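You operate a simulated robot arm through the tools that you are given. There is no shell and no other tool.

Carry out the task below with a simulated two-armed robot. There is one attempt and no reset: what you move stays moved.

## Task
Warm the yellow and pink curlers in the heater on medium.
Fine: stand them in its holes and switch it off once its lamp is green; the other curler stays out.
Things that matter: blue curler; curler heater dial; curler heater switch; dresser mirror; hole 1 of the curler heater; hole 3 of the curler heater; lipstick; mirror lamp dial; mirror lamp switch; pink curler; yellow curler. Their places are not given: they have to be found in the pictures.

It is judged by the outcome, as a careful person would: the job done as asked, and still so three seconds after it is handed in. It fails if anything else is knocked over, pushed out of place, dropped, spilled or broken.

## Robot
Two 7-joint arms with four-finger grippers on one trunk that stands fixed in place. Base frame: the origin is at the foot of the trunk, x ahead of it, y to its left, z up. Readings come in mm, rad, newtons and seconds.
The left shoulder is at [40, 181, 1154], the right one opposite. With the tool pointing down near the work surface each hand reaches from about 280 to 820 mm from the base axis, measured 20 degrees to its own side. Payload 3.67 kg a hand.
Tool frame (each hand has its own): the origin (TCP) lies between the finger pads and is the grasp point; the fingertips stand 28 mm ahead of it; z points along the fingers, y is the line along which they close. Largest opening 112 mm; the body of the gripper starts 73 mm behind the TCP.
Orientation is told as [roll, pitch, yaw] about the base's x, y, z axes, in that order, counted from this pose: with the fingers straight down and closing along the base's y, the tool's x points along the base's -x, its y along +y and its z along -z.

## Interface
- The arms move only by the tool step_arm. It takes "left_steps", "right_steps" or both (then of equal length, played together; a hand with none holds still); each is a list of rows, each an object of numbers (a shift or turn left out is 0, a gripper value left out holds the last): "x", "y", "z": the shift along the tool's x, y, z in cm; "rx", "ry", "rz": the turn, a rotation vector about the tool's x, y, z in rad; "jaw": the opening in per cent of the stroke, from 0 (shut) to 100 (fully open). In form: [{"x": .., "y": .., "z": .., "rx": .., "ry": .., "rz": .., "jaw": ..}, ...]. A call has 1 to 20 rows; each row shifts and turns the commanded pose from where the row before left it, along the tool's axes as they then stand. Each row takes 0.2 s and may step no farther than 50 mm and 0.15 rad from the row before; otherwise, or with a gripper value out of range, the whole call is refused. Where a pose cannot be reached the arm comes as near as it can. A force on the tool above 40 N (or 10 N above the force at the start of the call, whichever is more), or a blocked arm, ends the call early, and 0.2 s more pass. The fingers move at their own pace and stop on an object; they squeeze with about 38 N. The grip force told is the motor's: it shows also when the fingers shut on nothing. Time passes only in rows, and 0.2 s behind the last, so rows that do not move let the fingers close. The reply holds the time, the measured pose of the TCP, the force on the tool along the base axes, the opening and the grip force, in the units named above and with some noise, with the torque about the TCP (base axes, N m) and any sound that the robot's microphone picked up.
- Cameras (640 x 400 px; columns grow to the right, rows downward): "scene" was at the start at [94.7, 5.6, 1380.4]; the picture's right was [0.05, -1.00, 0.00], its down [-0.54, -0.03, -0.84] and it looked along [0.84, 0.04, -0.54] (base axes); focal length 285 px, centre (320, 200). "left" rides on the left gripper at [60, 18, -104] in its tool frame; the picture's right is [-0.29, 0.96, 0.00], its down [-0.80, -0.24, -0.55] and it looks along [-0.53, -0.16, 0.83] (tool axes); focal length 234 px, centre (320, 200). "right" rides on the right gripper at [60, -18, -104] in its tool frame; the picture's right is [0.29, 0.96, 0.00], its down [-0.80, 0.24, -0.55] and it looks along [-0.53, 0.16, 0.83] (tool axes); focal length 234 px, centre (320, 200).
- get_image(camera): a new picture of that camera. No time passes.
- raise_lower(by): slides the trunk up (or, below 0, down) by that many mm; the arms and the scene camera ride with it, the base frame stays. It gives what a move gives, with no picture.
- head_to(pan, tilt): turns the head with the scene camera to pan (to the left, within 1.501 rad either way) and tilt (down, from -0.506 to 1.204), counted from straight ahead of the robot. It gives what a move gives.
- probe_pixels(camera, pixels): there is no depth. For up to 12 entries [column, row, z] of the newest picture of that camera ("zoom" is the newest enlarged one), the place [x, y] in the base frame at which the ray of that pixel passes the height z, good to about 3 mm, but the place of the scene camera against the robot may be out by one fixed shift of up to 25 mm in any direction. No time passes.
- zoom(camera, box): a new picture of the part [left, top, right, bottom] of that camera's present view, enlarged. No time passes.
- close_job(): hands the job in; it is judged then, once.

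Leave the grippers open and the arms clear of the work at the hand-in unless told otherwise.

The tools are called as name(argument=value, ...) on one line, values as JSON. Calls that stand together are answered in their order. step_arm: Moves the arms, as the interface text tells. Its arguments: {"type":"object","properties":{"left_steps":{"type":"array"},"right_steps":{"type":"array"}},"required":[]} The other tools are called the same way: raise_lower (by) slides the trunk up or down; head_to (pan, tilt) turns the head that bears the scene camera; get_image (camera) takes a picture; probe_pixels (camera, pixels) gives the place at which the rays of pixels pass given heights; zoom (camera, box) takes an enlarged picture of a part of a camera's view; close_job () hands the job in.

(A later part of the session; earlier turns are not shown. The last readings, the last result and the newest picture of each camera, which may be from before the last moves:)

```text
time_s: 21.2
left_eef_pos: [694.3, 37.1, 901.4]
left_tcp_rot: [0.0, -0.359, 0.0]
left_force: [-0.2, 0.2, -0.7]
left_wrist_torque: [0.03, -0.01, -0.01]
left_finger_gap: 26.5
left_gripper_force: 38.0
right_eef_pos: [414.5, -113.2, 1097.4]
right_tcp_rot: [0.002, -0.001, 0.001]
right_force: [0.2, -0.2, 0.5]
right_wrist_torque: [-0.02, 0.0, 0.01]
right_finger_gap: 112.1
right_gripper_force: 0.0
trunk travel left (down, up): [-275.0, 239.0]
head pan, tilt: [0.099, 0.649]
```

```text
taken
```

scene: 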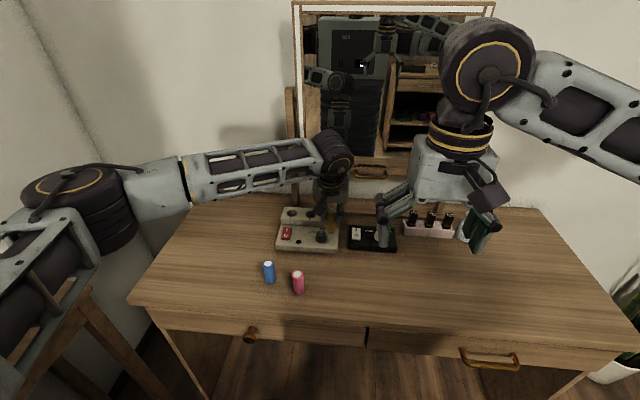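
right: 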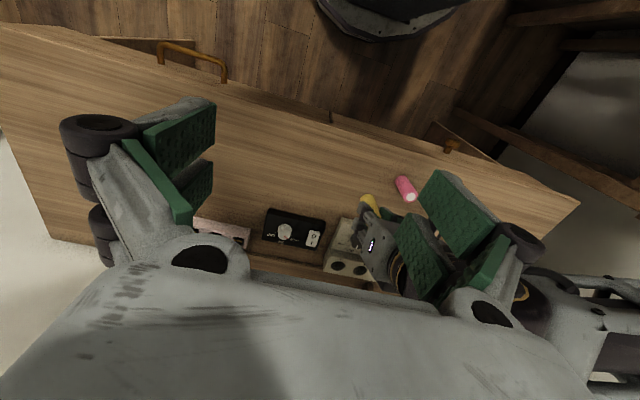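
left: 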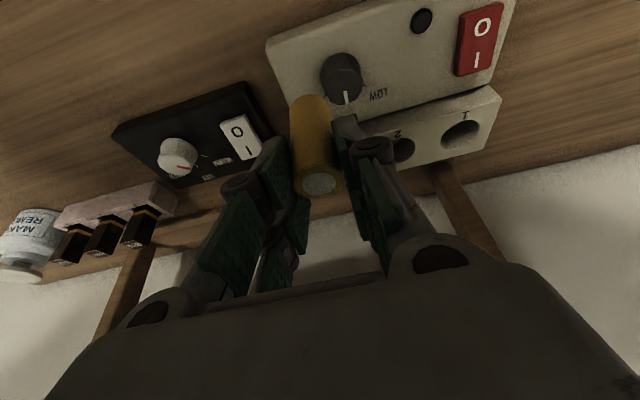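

The knob, posts and heater are clear of the curler. I'll move the remaining 91 mm forward and 8 mm left so the curler hangs above hole 3.

step_arm(left_steps=[{"x": -2.14, "y": 0.2, "z": 0.805}, {"x": -2.14, "y": 0.2, "z": 0.805}, {"x": -2.14, "y": 0.2, "z": 0.805}, {"x": -2.14, "y": 0.2, "z": 0.805}, {}])

get_image(camera="scene")

get_image(camera="left")

get_image(camera="right")

```text
time_s: 22.4
left_eef_pos: [786.1, 45.4, 902.2]
left_tcp_rot: [0.0, -0.361, -0.001]
left_force: [-0.1, 0.7, -0.6]
left_wrist_torque: [0.02, 0.0, 0.0]
left_finger_gap: 26.8
left_gripper_force: 38.2
right_eef_pos: [412.4, -113.9, 1097.5]
right_tcp_rot: [0.001, 0.0, 0.001]
right_force: [0.4, 0.7, 0.2]
right_wrist_torque: [0.0, 0.01, -0.02]
right_finger_gap: 111.8
right_gripper_force: 0.1
trunk travel left (down, up): [-275.0, 239.0]
head pan, tilt: [0.099, 0.649]
```

```text
taken
```

scene: 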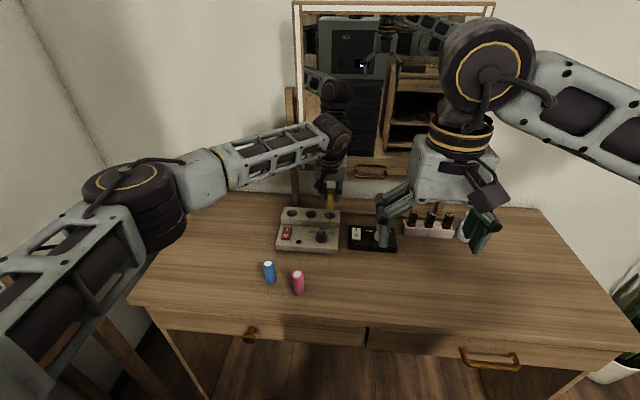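

```text
taken
```

left: 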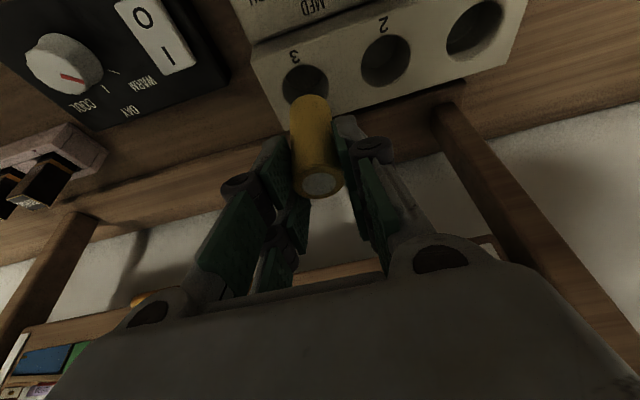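

```text
taken
```

right: 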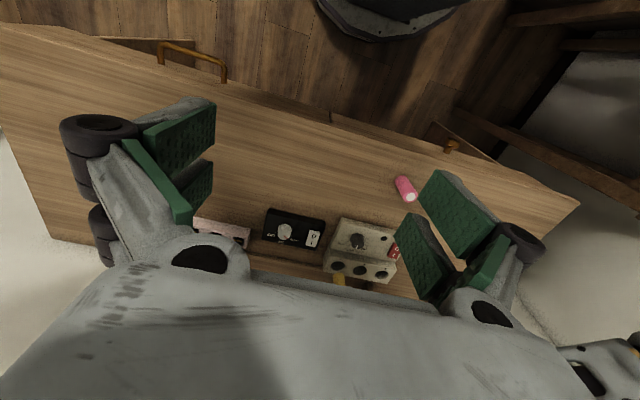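

The curler hangs near hole 3. I'll zoom in on the left and scene views to check alignment before lowering.

zoom(camera="left", box=[240, 40, 400, 140])

zoom(camera="scene", box=[270, 170, 370, 250])

```text
4.00 times, centred on (320, 90) of left
```

zoom: 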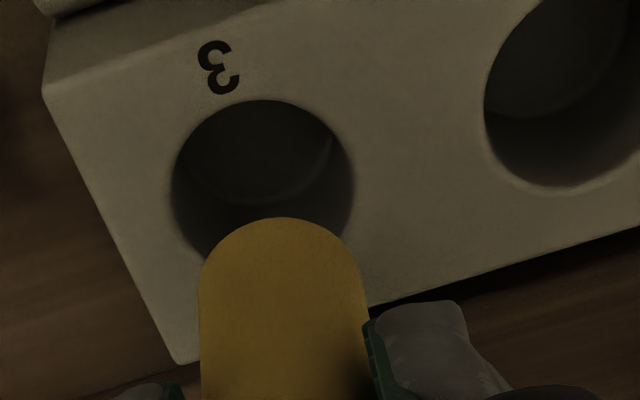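

```text
5.00 times, centred on (320, 210) of scene
```

zoom: 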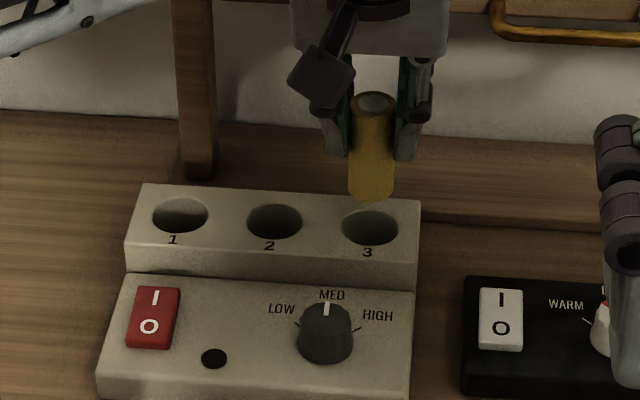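

Comparing pixels, hole 3's rim apex is at zoom (262,99) and the curler's bottom apex at (283,217). The curler is about 2 mm too far forward and about right sideways. I'll shift back 2.3 mm and right 0.5 mm, lower 22 mm to just above the hole, and look again.

step_arm(left_steps=[{"x": 0.215, "y": -0.05, "z": -0.08}, {"x": 0.387, "z": 1.03}, {"x": 0.387, "z": 1.03}, {}])

zoom(camera="left", box=[240, 40, 400, 140])

zoom(camera="scene", box=[270, 170, 370, 250])

```text
time_s: 23.4
left_eef_pos: [783.3, 44.9, 879.8]
left_tcp_rot: [0.0, -0.36, 0.002]
left_force: [-0.2, -0.1, -1.1]
left_wrist_torque: [0.03, 0.02, 0.02]
left_finger_gap: 26.6
left_gripper_force: 37.9
right_eef_pos: [413.9, -114.6, 1098.0]
right_tcp_rot: [0.0, 0.0, 0.0]
right_force: [-0.3, 0.4, -0.8]
right_wrist_torque: [0.04, -0.01, 0.0]
right_finger_gap: 111.7
right_gripper_force: 0.0
trunk travel left (down, up): [-275.0, 239.0]
head pan, tilt: [0.099, 0.649]
```

```text
4.00 times, centred on (320, 90) of left
```

zoom: 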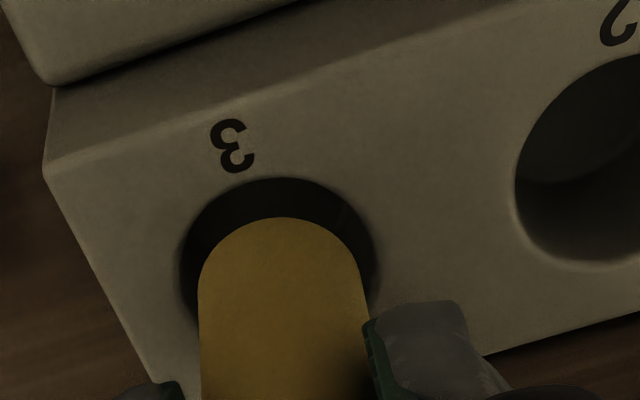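

```text
5.00 times, centred on (320, 210) of scene
```

zoom: 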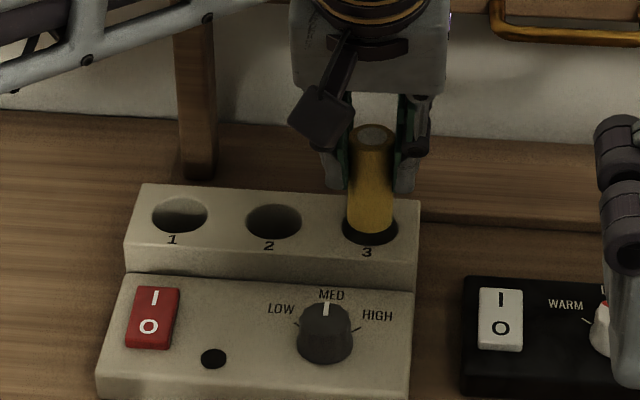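

The curler is concentric with hole 3, with an even gap all round. I'll lower it 24 mm into the hole while watching the force.

step_arm(left_steps=[{"x": 0.211, "z": 0.562}, {"x": 0.211, "z": 0.562}, {"x": 0.211, "z": 0.562}, {"x": 0.211, "z": 0.562}, {}])

zoom(camera="scene", box=[270, 170, 370, 250])

get_image(camera="left")

```text
time_s: 24.6
left_eef_pos: [783.9, 44.6, 854.9]
left_tcp_rot: [0.001, -0.36, 0.002]
left_force: [-0.1, 0.7, -0.8]
left_wrist_torque: [0.0, 0.01, 0.0]
left_finger_gap: 26.1
left_gripper_force: 38.2
right_eef_pos: [414.1, -114.4, 1097.5]
right_tcp_rot: [0.001, 0.0, -0.001]
right_force: [-0.4, -0.4, -0.4]
right_wrist_torque: [-0.01, -0.01, -0.01]
right_finger_gap: 112.0
right_gripper_force: 0.2
trunk travel left (down, up): [-275.0, 239.0]
head pan, tilt: [0.099, 0.649]
```

```text
5.00 times, centred on (320, 210) of scene
```

zoom: 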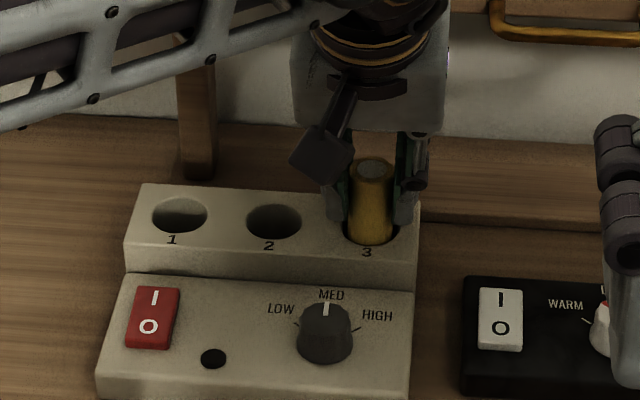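

```text
taken
```

left: 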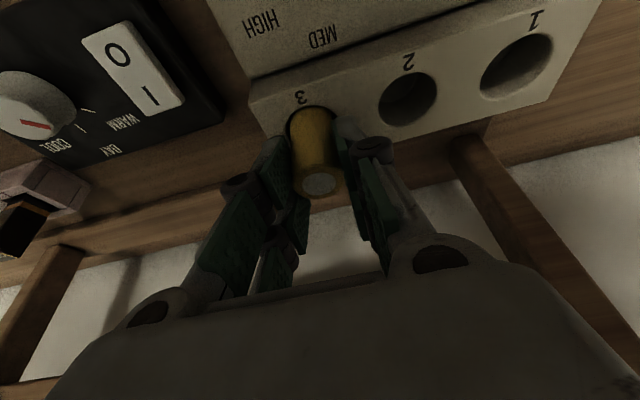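

It is going in freely with zero force. I'll lower 16 mm more in small steps.

step_arm(left_steps=[{"x": 0.141, "z": 0.374}, {"x": 0.141, "z": 0.374}, {"x": 0.141, "z": 0.374}, {"x": 0.141, "z": 0.374}, {}])

zoom(camera="scene", box=[270, 170, 370, 250])

zoom(camera="left", box=[240, 80, 400, 210])

```text
time_s: 25.8
left_eef_pos: [782.4, 45.4, 841.4]
left_tcp_rot: [-0.001, -0.362, 0.003]
left_force: [1.7, 0.8, 10.5]
left_wrist_torque: [0.0, -0.09, -0.02]
left_finger_gap: 26.6
left_gripper_force: 37.8
right_eef_pos: [412.9, -114.7, 1097.0]
right_tcp_rot: [0.0, 0.0, -0.001]
right_force: [0.4, -0.1, 0.3]
right_wrist_torque: [-0.01, 0.0, -0.02]
right_finger_gap: 112.0
right_gripper_force: 0.1
trunk travel left (down, up): [-275.0, 239.0]
head pan, tilt: [0.099, 0.649]
```

```text
5.00 times, centred on (320, 210) of scene
```

zoom: 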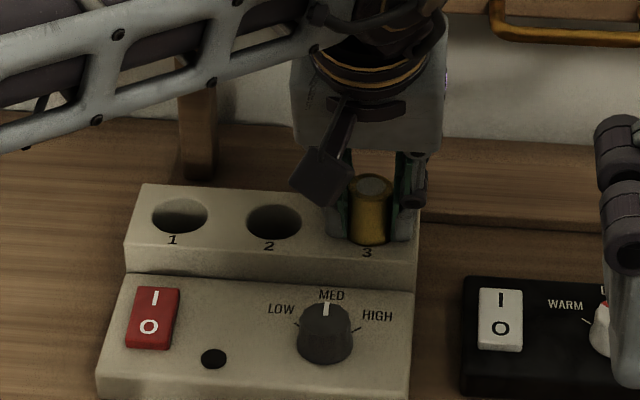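

```text
3.08 times, centred on (320, 145) of left
```

zoom: 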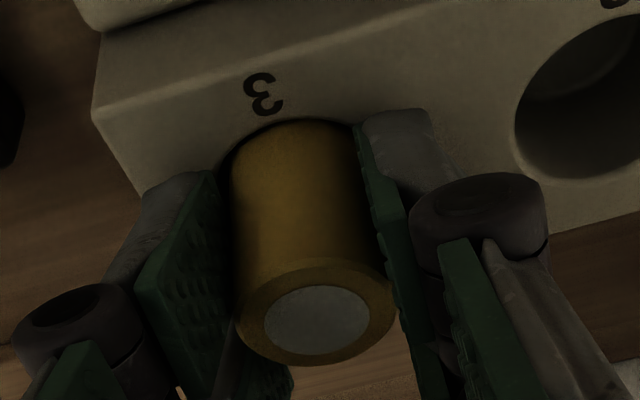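

The force rose to 10.5 N at z 841, so the curler is standing on the hole floor about 34 mm deep. I'll ease up 2 mm, open the fingers, and rise straight up.

step_arm(left_steps=[{"x": -0.07, "z": -0.187}, {"jaw": 30}, {"jaw": 50}, {}, {"x": -0.7, "z": -1.87}, {"x": -1.05, "z": -2.81}, {"x": -1.05, "z": -2.81}, {}])

zoom(camera="scene", box=[270, 170, 370, 250])

get_image(camera="left")

```text
time_s: 27.6
left_eef_pos: [783.9, 44.4, 922.1]
left_tcp_rot: [0.0, -0.358, 0.002]
left_force: [0.5, 0.6, -0.6]
left_wrist_torque: [0.0, -0.01, 0.01]
left_finger_gap: 55.9
left_gripper_force: 0.0
right_eef_pos: [414.5, -112.9, 1098.8]
right_tcp_rot: [0.001, 0.002, 0.0]
right_force: [0.2, 0.1, -0.2]
right_wrist_torque: [0.01, -0.04, -0.03]
right_finger_gap: 112.3
right_gripper_force: 0.0
trunk travel left (down, up): [-275.0, 239.0]
head pan, tilt: [0.099, 0.649]
```

```text
5.00 times, centred on (320, 210) of scene
```

zoom: 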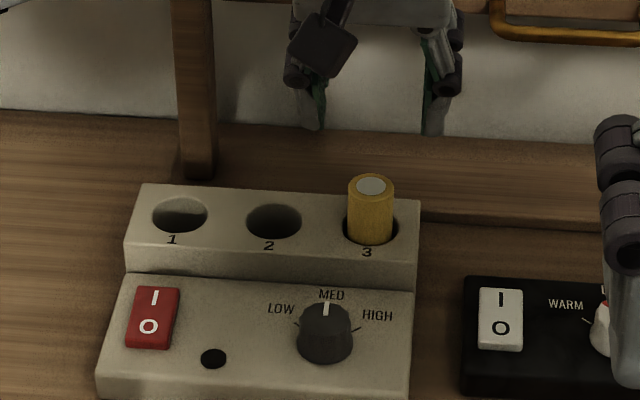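

```text
taken
```

left: 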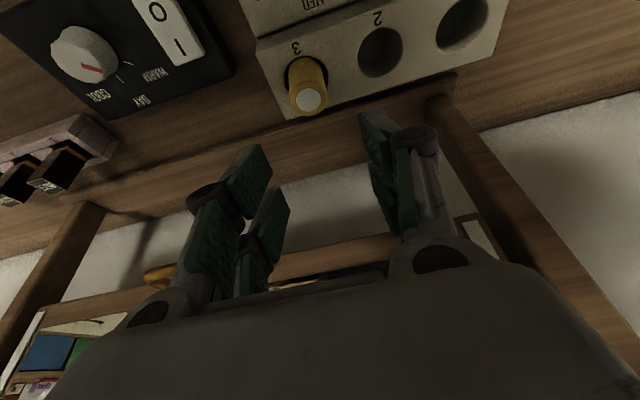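

Yellow stands upright in hole 3. Next is pink: I'll move back to above about (540, 105) with the same tilt.

step_arm(left_steps=[{"x": 3.79, "y": 1.01, "z": -1.425, "jaw": 60}, {"x": 3.79, "y": 1.01, "z": -1.425}, {"x": 3.79, "y": 1.01, "z": -1.425}, {"x": 3.79, "y": 1.01, "z": -1.425}, {"x": 3.79, "y": 1.01, "z": -1.425}, {"x": 3.79, "y": 1.01, "z": -1.425}, {}])

get_image(camera="left")

get_image(camera="scene")

```text
time_s: 29.2
left_eef_pos: [538.9, 105.1, 921.9]
left_tcp_rot: [-0.001, -0.361, 0.001]
left_force: [0.1, -0.1, -0.3]
left_wrist_torque: [0.01, 0.01, -0.03]
left_finger_gap: 67.3
left_gripper_force: 0.0
right_eef_pos: [413.4, -114.3, 1097.4]
right_tcp_rot: [-0.001, 0.002, 0.0]
right_force: [-0.6, -0.9, -0.2]
right_wrist_torque: [-0.04, 0.03, -0.01]
right_finger_gap: 112.1
right_gripper_force: 0.1
trunk travel left (down, up): [-275.0, 239.0]
head pan, tilt: [0.099, 0.649]
```

```text
taken
```

left: 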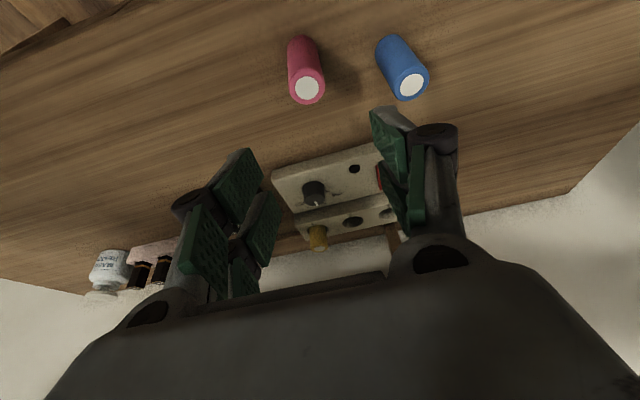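

```text
taken
```

scene: 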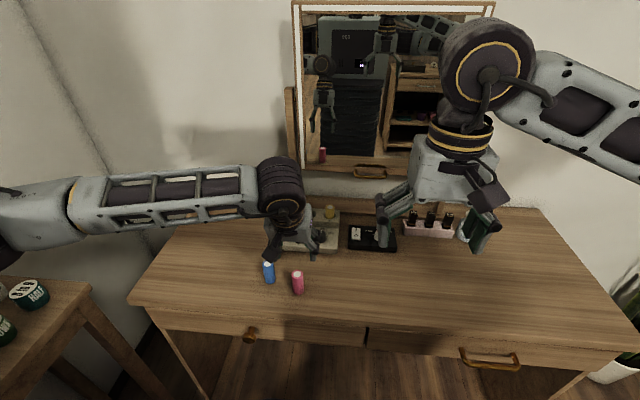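

Pink's top at (306,88) matches the predicted (307,89). Before lowering I'll pan left once to confirm the elbow stays clear of the cans on the side table.

head_to(pan=0.8, tilt=0.75)

get_image(camera="scene")

```text
time_s: 30.2
left_eef_pos: [539.1, 106.0, 921.3]
left_tcp_rot: [0.001, -0.358, -0.001]
left_force: [1.0, 0.2, 0.5]
left_wrist_torque: [0.01, 0.01, -0.02]
left_finger_gap: 67.3
left_gripper_force: 0.2
right_eef_pos: [413.3, -113.5, 1096.9]
right_tcp_rot: [0.0, -0.001, 0.0]
right_force: [0.3, 0.2, 0.0]
right_wrist_torque: [0.02, -0.01, -0.01]
right_finger_gap: 112.0
right_gripper_force: 0.1
trunk travel left (down, up): [-275.0, 239.0]
head pan, tilt: [0.799, 0.75]
```

```text
taken
```

scene: 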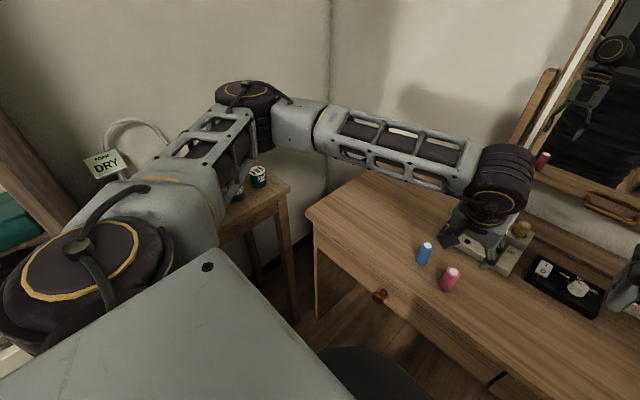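

The cans are about twice as far away as the elbow, so well below it, and that is safe. I'll return the head and lower onto pink to TCP z of about 827.

head_to(pan=0.1, tilt=0.65)

step_arm(left_steps=[{"x": 0.835, "z": 2.22}, {"x": 0.835, "z": 2.22}, {"x": 0.835, "z": 2.22}, {"x": 0.835, "z": 2.22}, {}])

get_image(camera="left")

zoom(camera="scene", box=[240, 220, 350, 300])

```text
time_s: 31.3
left_eef_pos: [539.3, 105.0, 920.4]
left_tcp_rot: [0.0, -0.359, 0.0]
left_force: [-1.0, -0.4, -0.4]
left_wrist_torque: [-0.01, 0.01, -0.02]
left_finger_gap: 67.3
left_gripper_force: 0.0
right_eef_pos: [412.5, -112.8, 1098.3]
right_tcp_rot: [0.0, 0.001, -0.001]
right_force: [-0.4, 0.5, -0.1]
right_wrist_torque: [0.0, 0.01, -0.01]
right_finger_gap: 111.9
right_gripper_force: 0.1
trunk travel left (down, up): [-275.0, 239.0]
head pan, tilt: [0.099, 0.649]
```

```text
time_s: 32.5
left_eef_pos: [540.3, 104.5, 827.0]
left_tcp_rot: [-0.001, -0.362, -0.001]
left_force: [-0.6, 1.3, 0.9]
left_wrist_torque: [0.0, 0.01, -0.02]
left_finger_gap: 67.1
left_gripper_force: 0.0
right_eef_pos: [413.2, -113.0, 1098.7]
right_tcp_rot: [0.0, 0.001, -0.001]
right_force: [-0.4, 0.4, -0.3]
right_wrist_torque: [-0.01, -0.01, -0.01]
right_finger_gap: 112.3
right_gripper_force: 0.2
trunk travel left (down, up): [-275.0, 239.0]
head pan, tilt: [0.099, 0.649]
```

```text
taken
```

left: 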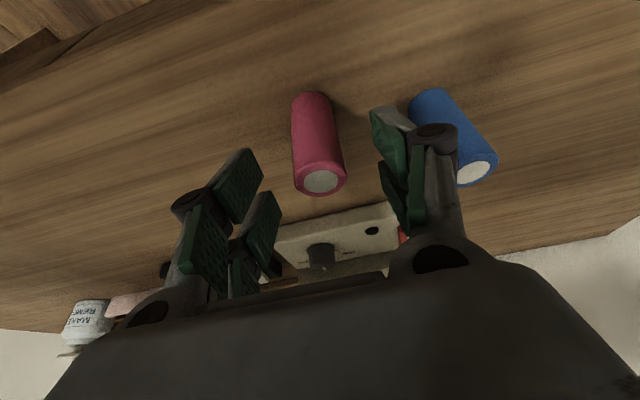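

```text
5.00 times, centred on (295, 260) of scene
```

zoom: 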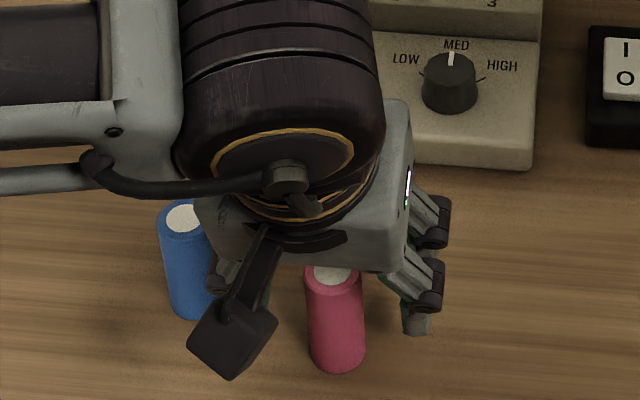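

Pink's top at (321,181) is centred between the fingers, and blue is clear. Closing on pink.

step_arm(left_steps=[{"jaw": 35}, {"jaw": 15}, {}, {}])

zoom(camera="left", box=[220, 80, 420, 240])

```text
time_s: 33.5
left_eef_pos: [540.4, 103.7, 826.8]
left_tcp_rot: [-0.001, -0.36, 0.001]
left_force: [0.8, 0.1, 0.2]
left_wrist_torque: [0.0, 0.01, -0.02]
left_finger_gap: 26.7
left_gripper_force: 38.2
right_eef_pos: [413.5, -112.8, 1097.7]
right_tcp_rot: [0.002, -0.001, -0.002]
right_force: [0.3, 0.7, -0.1]
right_wrist_torque: [0.01, -0.01, 0.0]
right_finger_gap: 112.0
right_gripper_force: 0.0
trunk travel left (down, up): [-275.0, 239.0]
head pan, tilt: [0.099, 0.649]
```

```text
2.50 times, centred on (320, 160) of left
```

zoom: 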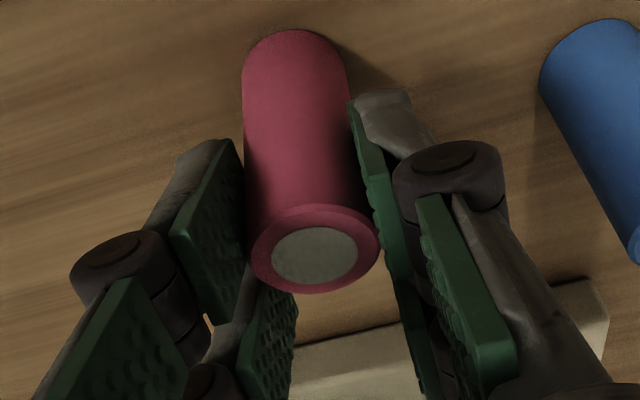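

Pink is gripped at 26.7 mm. I'll lift it 75 mm straight up.

step_arm(left_steps=[{"x": -0.44, "z": -1.17}, {"x": -0.88, "z": -2.34}, {"x": -0.88, "z": -2.34}, {"x": -0.44, "z": -1.17}, {}])

get_image(camera="left")

```text
time_s: 34.7
left_eef_pos: [539.2, 104.9, 902.1]
left_tcp_rot: [0.0, -0.362, 0.0]
left_force: [-0.5, -0.1, 0.0]
left_wrist_torque: [0.0, 0.01, -0.01]
left_finger_gap: 26.5
left_gripper_force: 38.1
right_eef_pos: [414.1, -112.8, 1098.3]
right_tcp_rot: [0.002, 0.0, -0.001]
right_force: [0.2, 0.5, -0.7]
right_wrist_torque: [-0.01, -0.01, 0.02]
right_finger_gap: 111.9
right_gripper_force: 0.1
trunk travel left (down, up): [-275.0, 239.0]
head pan, tilt: [0.099, 0.649]
```

```text
taken
```

left: 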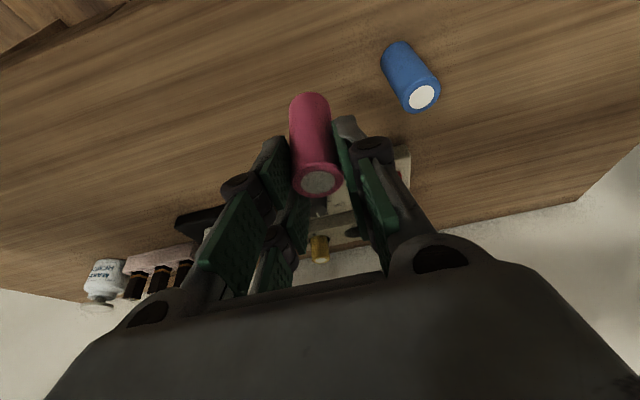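

Pink is up and blue is undisturbed. I'll carry it forward to above hole 1, at TCP about (783, 164.6, 902).

step_arm(left_steps=[{"x": -1.9, "y": 0.5, "z": 0.713}, {"x": -3.79, "y": 1.0, "z": 1.425}, {"x": -3.79, "y": 1.0, "z": 1.425}, {"x": -3.79, "y": 1.0, "z": 1.425}, {"x": -3.79, "y": 1.0, "z": 1.425}, {"x": -3.79, "y": 1.0, "z": 1.425}, {"x": -1.9, "y": 0.47, "z": 0.713}, {}])

get_image(camera="left")

zoom(camera="left", box=[240, 40, 400, 140])

zoom(camera="scene", box=[260, 160, 360, 240])

```text
time_s: 36.5
left_eef_pos: [782.5, 165.0, 902.6]
left_tcp_rot: [0.001, -0.358, 0.0]
left_force: [0.2, -0.3, -1.8]
left_wrist_torque: [-0.05, 0.01, 0.01]
left_finger_gap: 26.4
left_gripper_force: 38.0
right_eef_pos: [414.4, -113.9, 1098.5]
right_tcp_rot: [0.002, -0.001, 0.0]
right_force: [0.5, -0.2, -0.3]
right_wrist_torque: [-0.03, 0.01, -0.03]
right_finger_gap: 112.1
right_gripper_force: 0.0
trunk travel left (down, up): [-275.0, 239.0]
head pan, tilt: [0.099, 0.649]
```

```text
taken
```

left: 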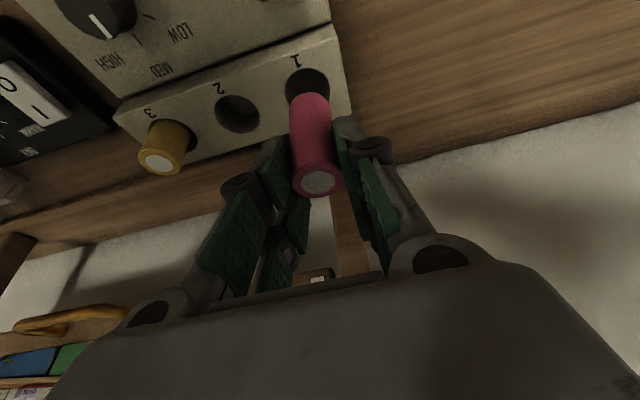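

```text
4.00 times, centred on (320, 90) of left
```

zoom: 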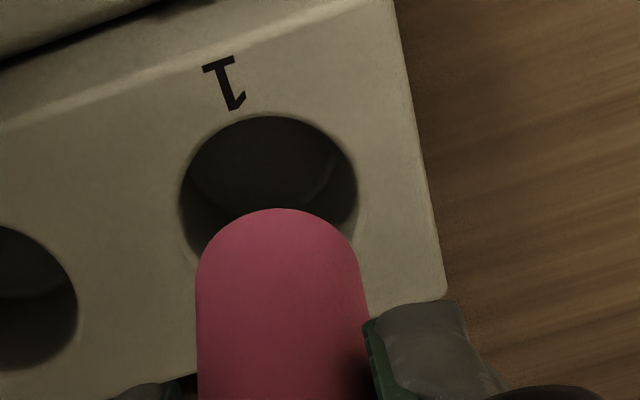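

```text
5.00 times, centred on (310, 200) of scene
```

zoom: 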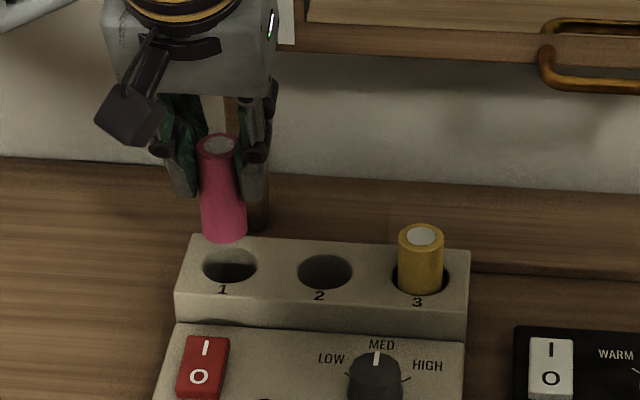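

Compared with the yellow insertion, pink's bottom apex is about 2.5 mm too far back and about 1 mm too far left of hole 1. I'll correct that, lower 22 mm to the hole's mouth, and look.

step_arm(left_steps=[{"x": -0.234, "y": -0.12, "z": 0.088}, {"x": 0.387, "z": 1.03}, {"x": 0.387, "z": 1.03}, {}])

zoom(camera="left", box=[240, 40, 400, 140])

zoom(camera="scene", box=[260, 160, 360, 240])

```text
time_s: 37.5
left_eef_pos: [785.2, 163.7, 880.8]
left_tcp_rot: [0.0, -0.359, 0.001]
left_force: [-0.4, -0.4, 0.4]
left_wrist_torque: [0.01, 0.0, 0.0]
left_finger_gap: 26.4
left_gripper_force: 38.0
right_eef_pos: [414.2, -113.4, 1098.1]
right_tcp_rot: [0.0, 0.0, 0.0]
right_force: [-0.4, -0.6, 0.1]
right_wrist_torque: [0.01, 0.02, -0.01]
right_finger_gap: 112.0
right_gripper_force: 0.0
trunk travel left (down, up): [-275.0, 239.0]
head pan, tilt: [0.099, 0.649]
```

```text
4.00 times, centred on (320, 90) of left
```

zoom: 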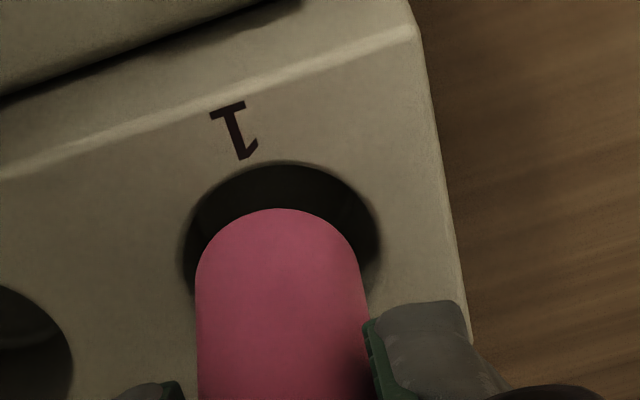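

```text
5.00 times, centred on (310, 200) of scene
```

zoom: 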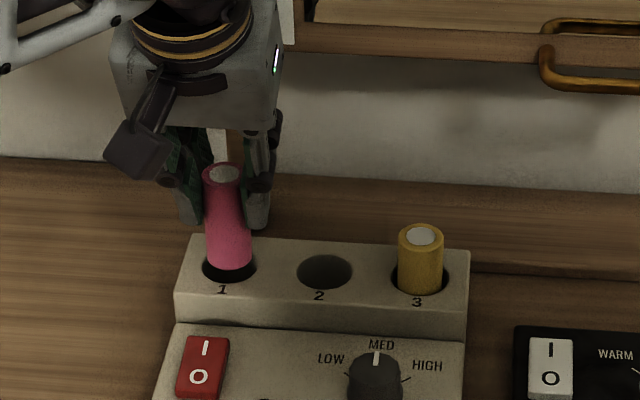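

Pink is well centred in the mouth of hole 1. I'll shift back a hair, 0.8 mm, and lower 24 mm.

step_arm(left_steps=[{"x": 0.286, "z": 0.534}, {"x": 0.211, "z": 0.562}, {"x": 0.211, "z": 0.562}, {"x": 0.211, "z": 0.562}, {}])

zoom(camera="scene", box=[260, 160, 360, 240])

zoom(camera="left", box=[240, 60, 400, 190])

```text
time_s: 38.7
left_eef_pos: [785.5, 164.6, 856.4]
left_tcp_rot: [0.001, -0.358, 0.0]
left_force: [0.2, 0.7, -1.4]
left_wrist_torque: [-0.01, -0.01, 0.0]
left_finger_gap: 26.8
left_gripper_force: 38.1
right_eef_pos: [413.8, -114.4, 1096.3]
right_tcp_rot: [-0.001, 0.0, -0.001]
right_force: [0.8, 0.1, 0.2]
right_wrist_torque: [-0.04, -0.02, -0.01]
right_finger_gap: 111.9
right_gripper_force: 0.1
trunk travel left (down, up): [-275.0, 239.0]
head pan, tilt: [0.099, 0.649]
```

```text
5.00 times, centred on (310, 200) of scene
```

zoom: 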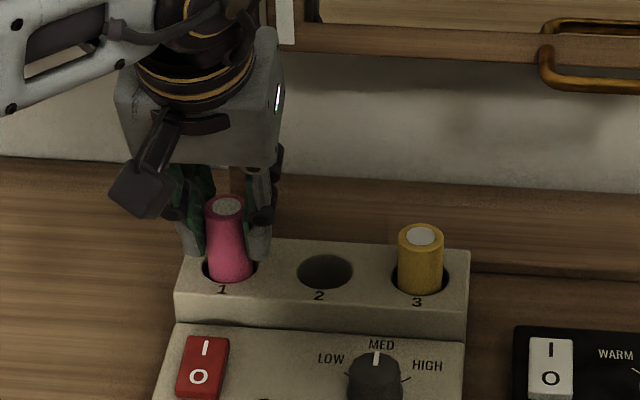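

```text
3.08 times, centred on (320, 125) of left
```

zoom: 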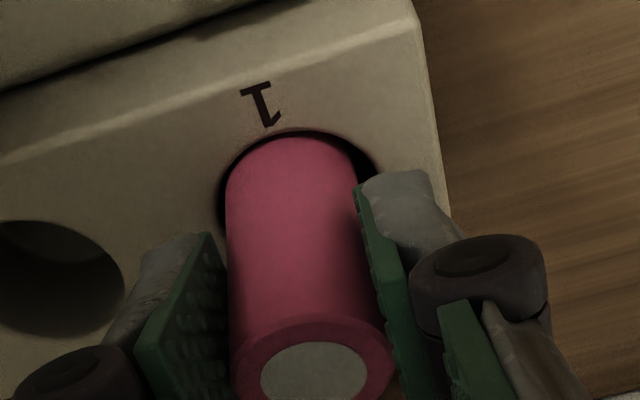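

It is entering freely with no force. I'll lower the last 14 mm in small steps until it meets the floor.

step_arm(left_steps=[{"x": 0.141, "z": 0.374}, {"x": 0.141, "z": 0.374}, {"x": 0.141, "z": 0.374}, {"x": 0.1, "z": 0.26}, {}])

zoom(camera="scene", box=[260, 160, 360, 240])

```text
time_s: 39.9
left_eef_pos: [784.6, 164.1, 841.5]
left_tcp_rot: [0.0, -0.36, 0.0]
left_force: [2.1, -0.4, 3.7]
left_wrist_torque: [-0.06, -0.07, 0.01]
left_finger_gap: 26.4
left_gripper_force: 37.8
right_eef_pos: [413.4, -114.1, 1096.6]
right_tcp_rot: [0.0, 0.0, 0.0]
right_force: [0.5, -0.5, 0.2]
right_wrist_torque: [0.01, 0.03, 0.0]
right_finger_gap: 112.0
right_gripper_force: 0.0
trunk travel left (down, up): [-275.0, 239.0]
head pan, tilt: [0.099, 0.649]
```

```text
5.00 times, centred on (310, 200) of scene
```

zoom: 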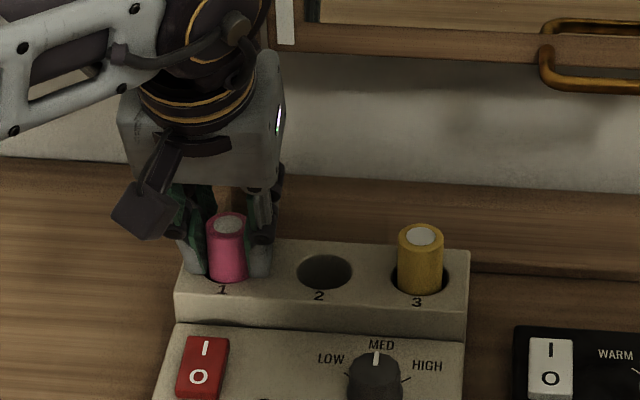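

The curler has touched the hole floor, with a force of 3.7 N. I'll open the fingers and rise straight up.

step_arm(left_steps=[{"jaw": 30}, {"jaw": 50}, {}, {"x": -0.7, "z": -1.87}, {"x": -1.05, "z": -2.81}, {"x": -1.05, "z": -2.81}, {}])

zoom(camera="scene", box=[260, 160, 360, 240])

get_image(camera="left")

```text
time_s: 41.5
left_eef_pos: [784.7, 164.2, 921.8]
left_tcp_rot: [-0.001, -0.361, -0.002]
left_force: [-0.8, 0.6, 0.5]
left_wrist_torque: [-0.02, -0.01, -0.02]
left_finger_gap: 56.1
left_gripper_force: 0.0
right_eef_pos: [413.7, -113.9, 1097.5]
right_tcp_rot: [0.0, 0.001, 0.001]
right_force: [0.3, -0.1, 0.0]
right_wrist_torque: [0.04, 0.03, -0.02]
right_finger_gap: 112.2
right_gripper_force: 0.0
trunk travel left (down, up): [-275.0, 239.0]
head pan, tilt: [0.099, 0.649]
```

```text
5.00 times, centred on (310, 200) of scene
```

zoom: 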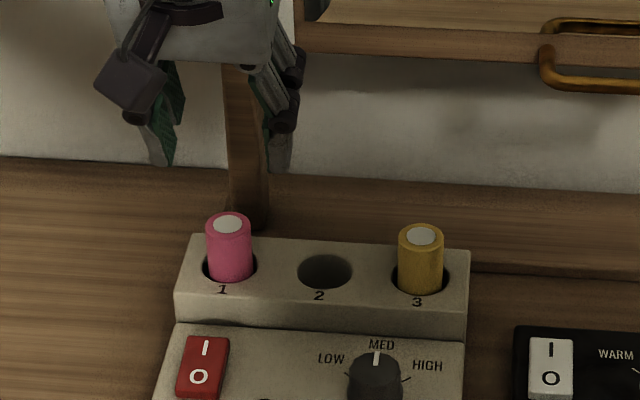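

```text
taken
```

left: 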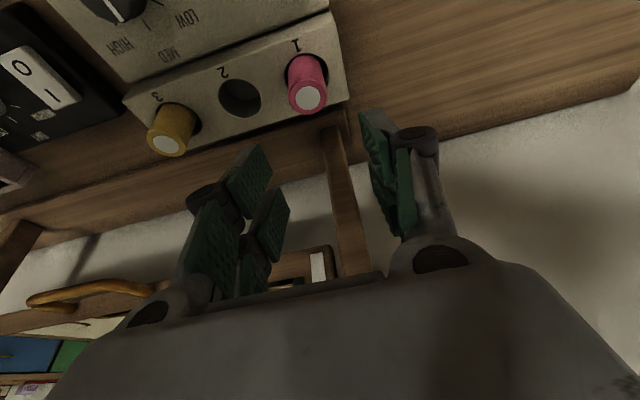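

Both curlers stand in holes 1 and 3. Next is the switch: I'll back off to above the rocker's "I" half at about (727, 167), turn the hand upright again, and shut the fingers to make a pusher.

step_arm(left_steps=[{"x": 2.7, "y": 0.15, "z": -1.02}, {"x": 2.7, "y": 0.15, "z": -1.02}, {"ry": 0.12, "jaw": 0}, {"ry": 0.12}, {"ry": 0.12}, {}])

get_image(camera="left")

get_image(camera="scene")

get_image(camera="right")

```text
time_s: 42.9
left_eef_pos: [727.6, 167.4, 920.8]
left_tcp_rot: [-0.002, 0.002, -0.001]
left_force: [-0.2, -0.2, -0.1]
left_wrist_torque: [0.03, -0.01, 0.01]
left_finger_gap: 0.0
left_gripper_force: 35.5
right_eef_pos: [413.2, -114.0, 1097.0]
right_tcp_rot: [0.0, -0.001, 0.001]
right_force: [0.7, -0.7, -0.8]
right_wrist_torque: [-0.03, 0.01, 0.0]
right_finger_gap: 111.8
right_gripper_force: 0.0
trunk travel left (down, up): [-275.0, 239.0]
head pan, tilt: [0.099, 0.649]
```

```text
taken
```

left: 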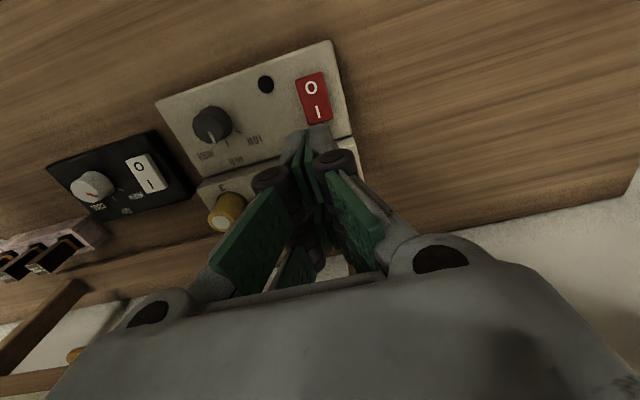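

```text
taken
```

scene: 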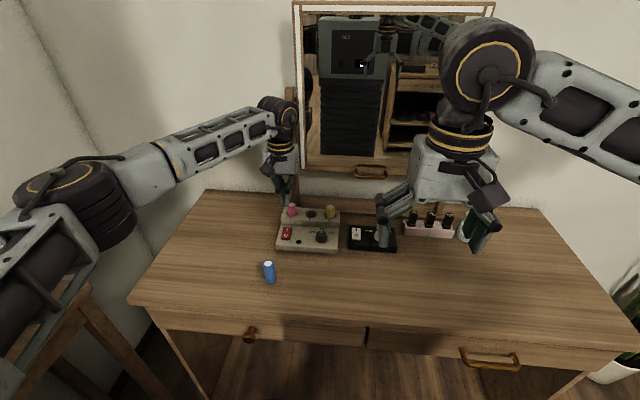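

```text
taken
```

right: 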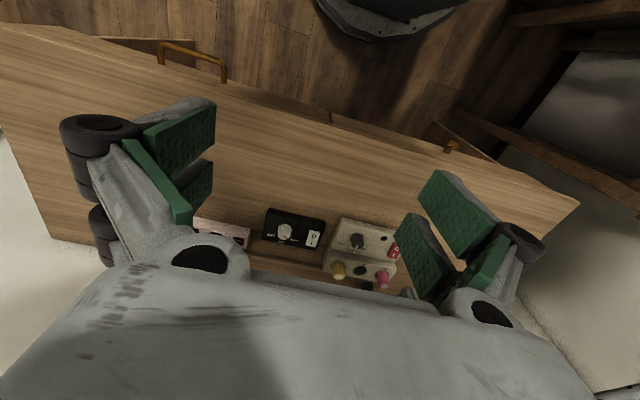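

The rocker is visible at (312,97), with its "I" mark at about (318,111). I'll zoom in and probe it for its exact position.

zoom(camera="left", box=[260, 50, 372, 140])

probe_pixels(camera="zoom", pixels=[[320, 200, 785], [320, 200, 790]])

zoom(camera="scene", box=[265, 195, 345, 255])

```text
4.44 times, centred on (316, 95) of left
```

zoom: 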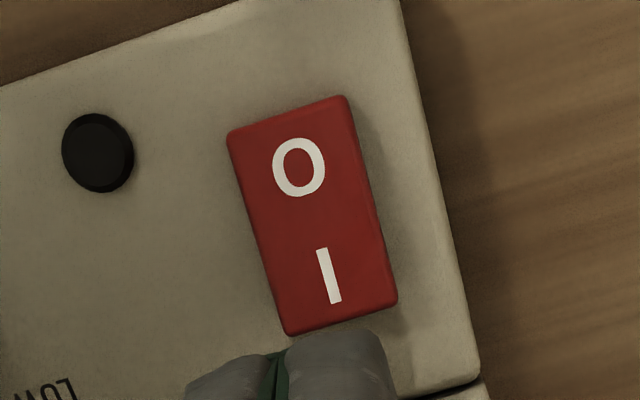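

```text
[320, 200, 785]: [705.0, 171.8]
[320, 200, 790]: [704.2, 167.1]
```

```text
6.67 times, centred on (305, 225) of scene
```

zoom: 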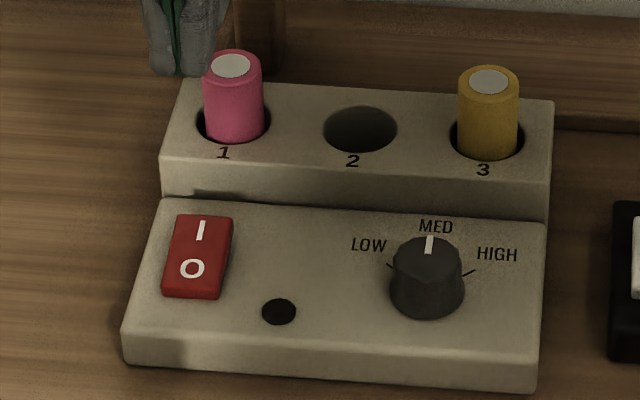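

I'll probe the centre of the rocker, the "I" mark, the near and far edges, and the lamp.

zoom(camera="left", box=[260, 50, 372, 140])

probe_pixels(camera="zoom", pixels=[[315, 215, 788], [315, 215, 788], [329, 276, 788], [329, 276, 788], [329, 276, 788], [342, 317, 788], [342, 317, 788], [288, 114, 788], [299, 167, 788], [98, 152, 785]])

```text
4.44 times, centred on (316, 95) of left
```

zoom: 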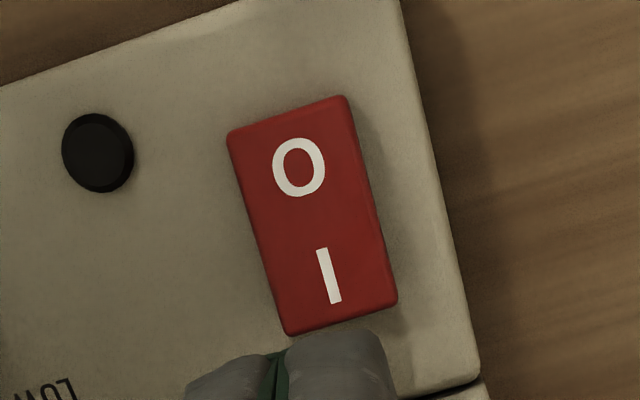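

```text
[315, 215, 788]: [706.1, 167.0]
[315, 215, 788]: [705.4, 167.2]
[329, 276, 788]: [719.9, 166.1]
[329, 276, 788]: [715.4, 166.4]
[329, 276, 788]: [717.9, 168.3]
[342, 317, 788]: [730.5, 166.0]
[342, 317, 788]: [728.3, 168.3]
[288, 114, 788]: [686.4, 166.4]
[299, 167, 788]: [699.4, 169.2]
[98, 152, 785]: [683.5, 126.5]
```

The rocker runs from x 686 to 729, with its "I" half at about (718, 167). I'll shift to x of about 719 and lower until the fingertips are about 7 mm above it.

step_arm(left_steps=[{"x": 0.85, "z": 3.0}, {"z": 3.2}, {"z": 3.3}, {}])

zoom(camera="scene", box=[265, 195, 345, 255])

get_image(camera="left")

zoom(camera="right", box=[320, 200, 440, 300])

```text
time_s: 43.9
left_eef_pos: [718.9, 167.7, 826.1]
left_tcp_rot: [-0.001, -0.001, 0.001]
left_force: [-0.1, 0.6, -0.3]
left_wrist_torque: [0.02, -0.02, 0.02]
left_finger_gap: 0.0
left_gripper_force: 35.9
right_eef_pos: [413.2, -113.7, 1097.3]
right_tcp_rot: [0.001, -0.001, -0.001]
right_force: [0.0, 0.3, -0.1]
right_wrist_torque: [0.03, 0.02, 0.01]
right_finger_gap: 111.8
right_gripper_force: 0.0
trunk travel left (down, up): [-275.0, 239.0]
head pan, tilt: [0.099, 0.649]
```

```text
6.67 times, centred on (305, 225) of scene
```

zoom: 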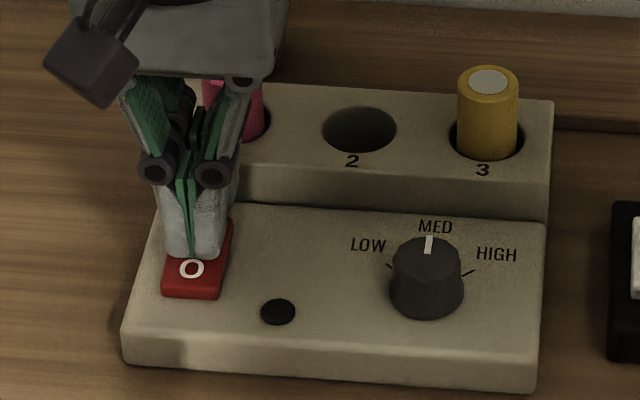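

```text
taken
```

left: 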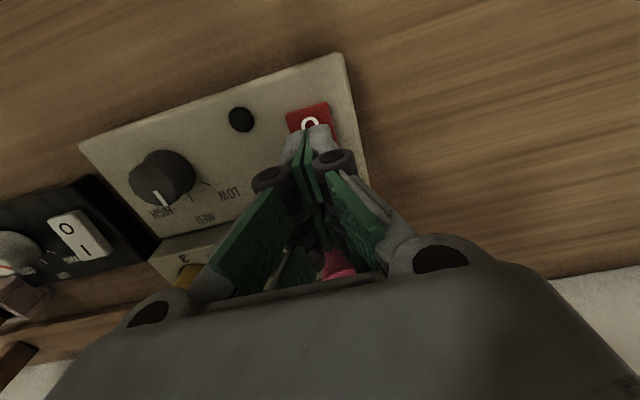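

```text
4.00 times, centred on (380, 250) of right
```

zoom: 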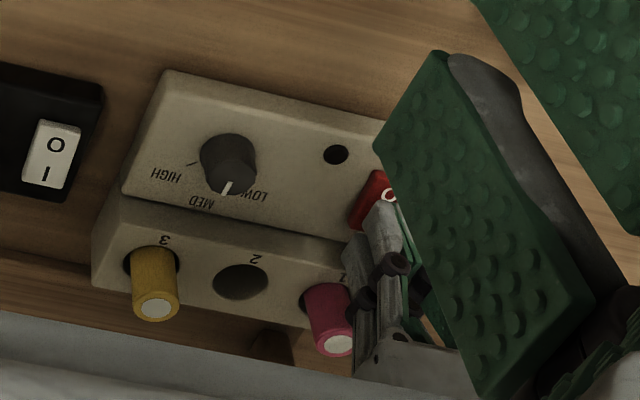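

The fingertips are right over the "I" half, clear of pink. I'll lower in 2 mm rows to press.

step_arm(left_steps=[{"z": 0.2}, {"z": 0.2}, {"z": 0.2}, {"z": 0.2}])

zoom(camera="scene", box=[265, 195, 345, 255])

```text
time_s: 44.9
left_eef_pos: [718.3, 165.3, 819.5]
left_tcp_rot: [0.0, -0.003, 0.002]
left_force: [-1.0, 1.7, 11.1]
left_wrist_torque: [0.05, 0.17, -0.02]
left_finger_gap: 6.0
left_gripper_force: 35.5
right_eef_pos: [411.9, -113.2, 1097.8]
right_tcp_rot: [-0.001, 0.0, 0.001]
right_force: [0.7, 0.8, 0.5]
right_wrist_torque: [0.02, -0.02, 0.01]
right_finger_gap: 111.8
right_gripper_force: 0.0
trunk travel left (down, up): [-275.0, 239.0]
head pan, tilt: [0.099, 0.649]
```

```text
6.67 times, centred on (305, 225) of scene
```

zoom: 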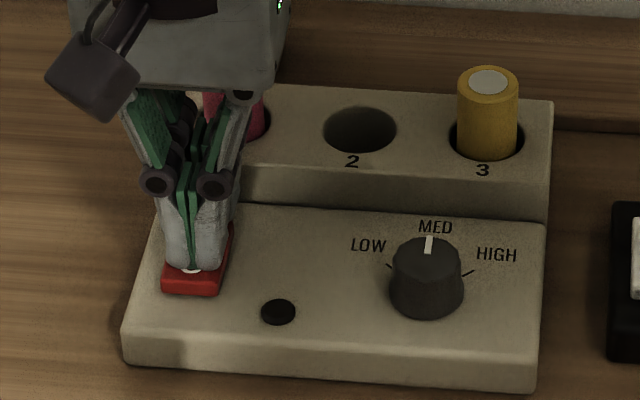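

Contact force is 11 N and the fingers were spread slightly, but the rocker has not clearly flipped. I'll zoom in on where the tips actually touch.

zoom(camera="scene", box=[275, 205, 315, 245])

zoom(camera="left", box=[220, 70, 400, 200])

zoom(camera="right", box=[350, 220, 430, 300])

```text
10.00 times, centred on (295, 225) of scene
```

zoom: 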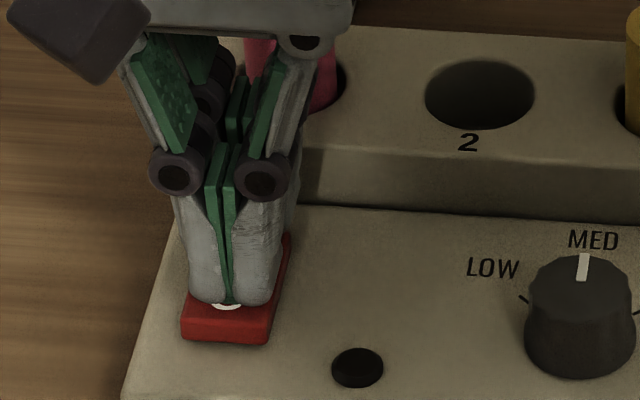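

```text
3.08 times, centred on (310, 135) of left
```

zoom: 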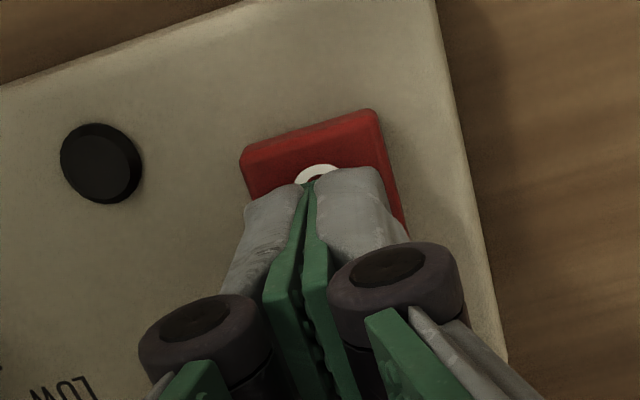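

```text
5.00 times, centred on (390, 260) of right
```

zoom: 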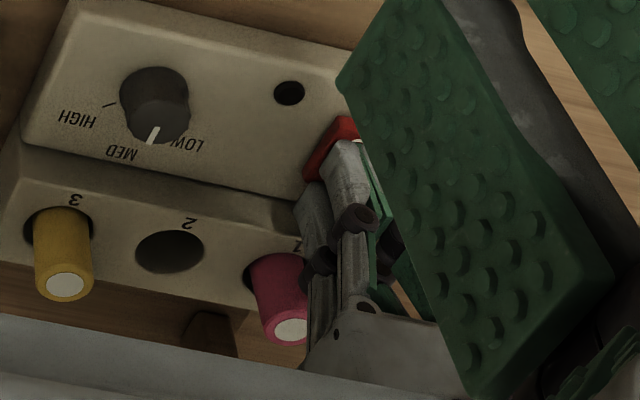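

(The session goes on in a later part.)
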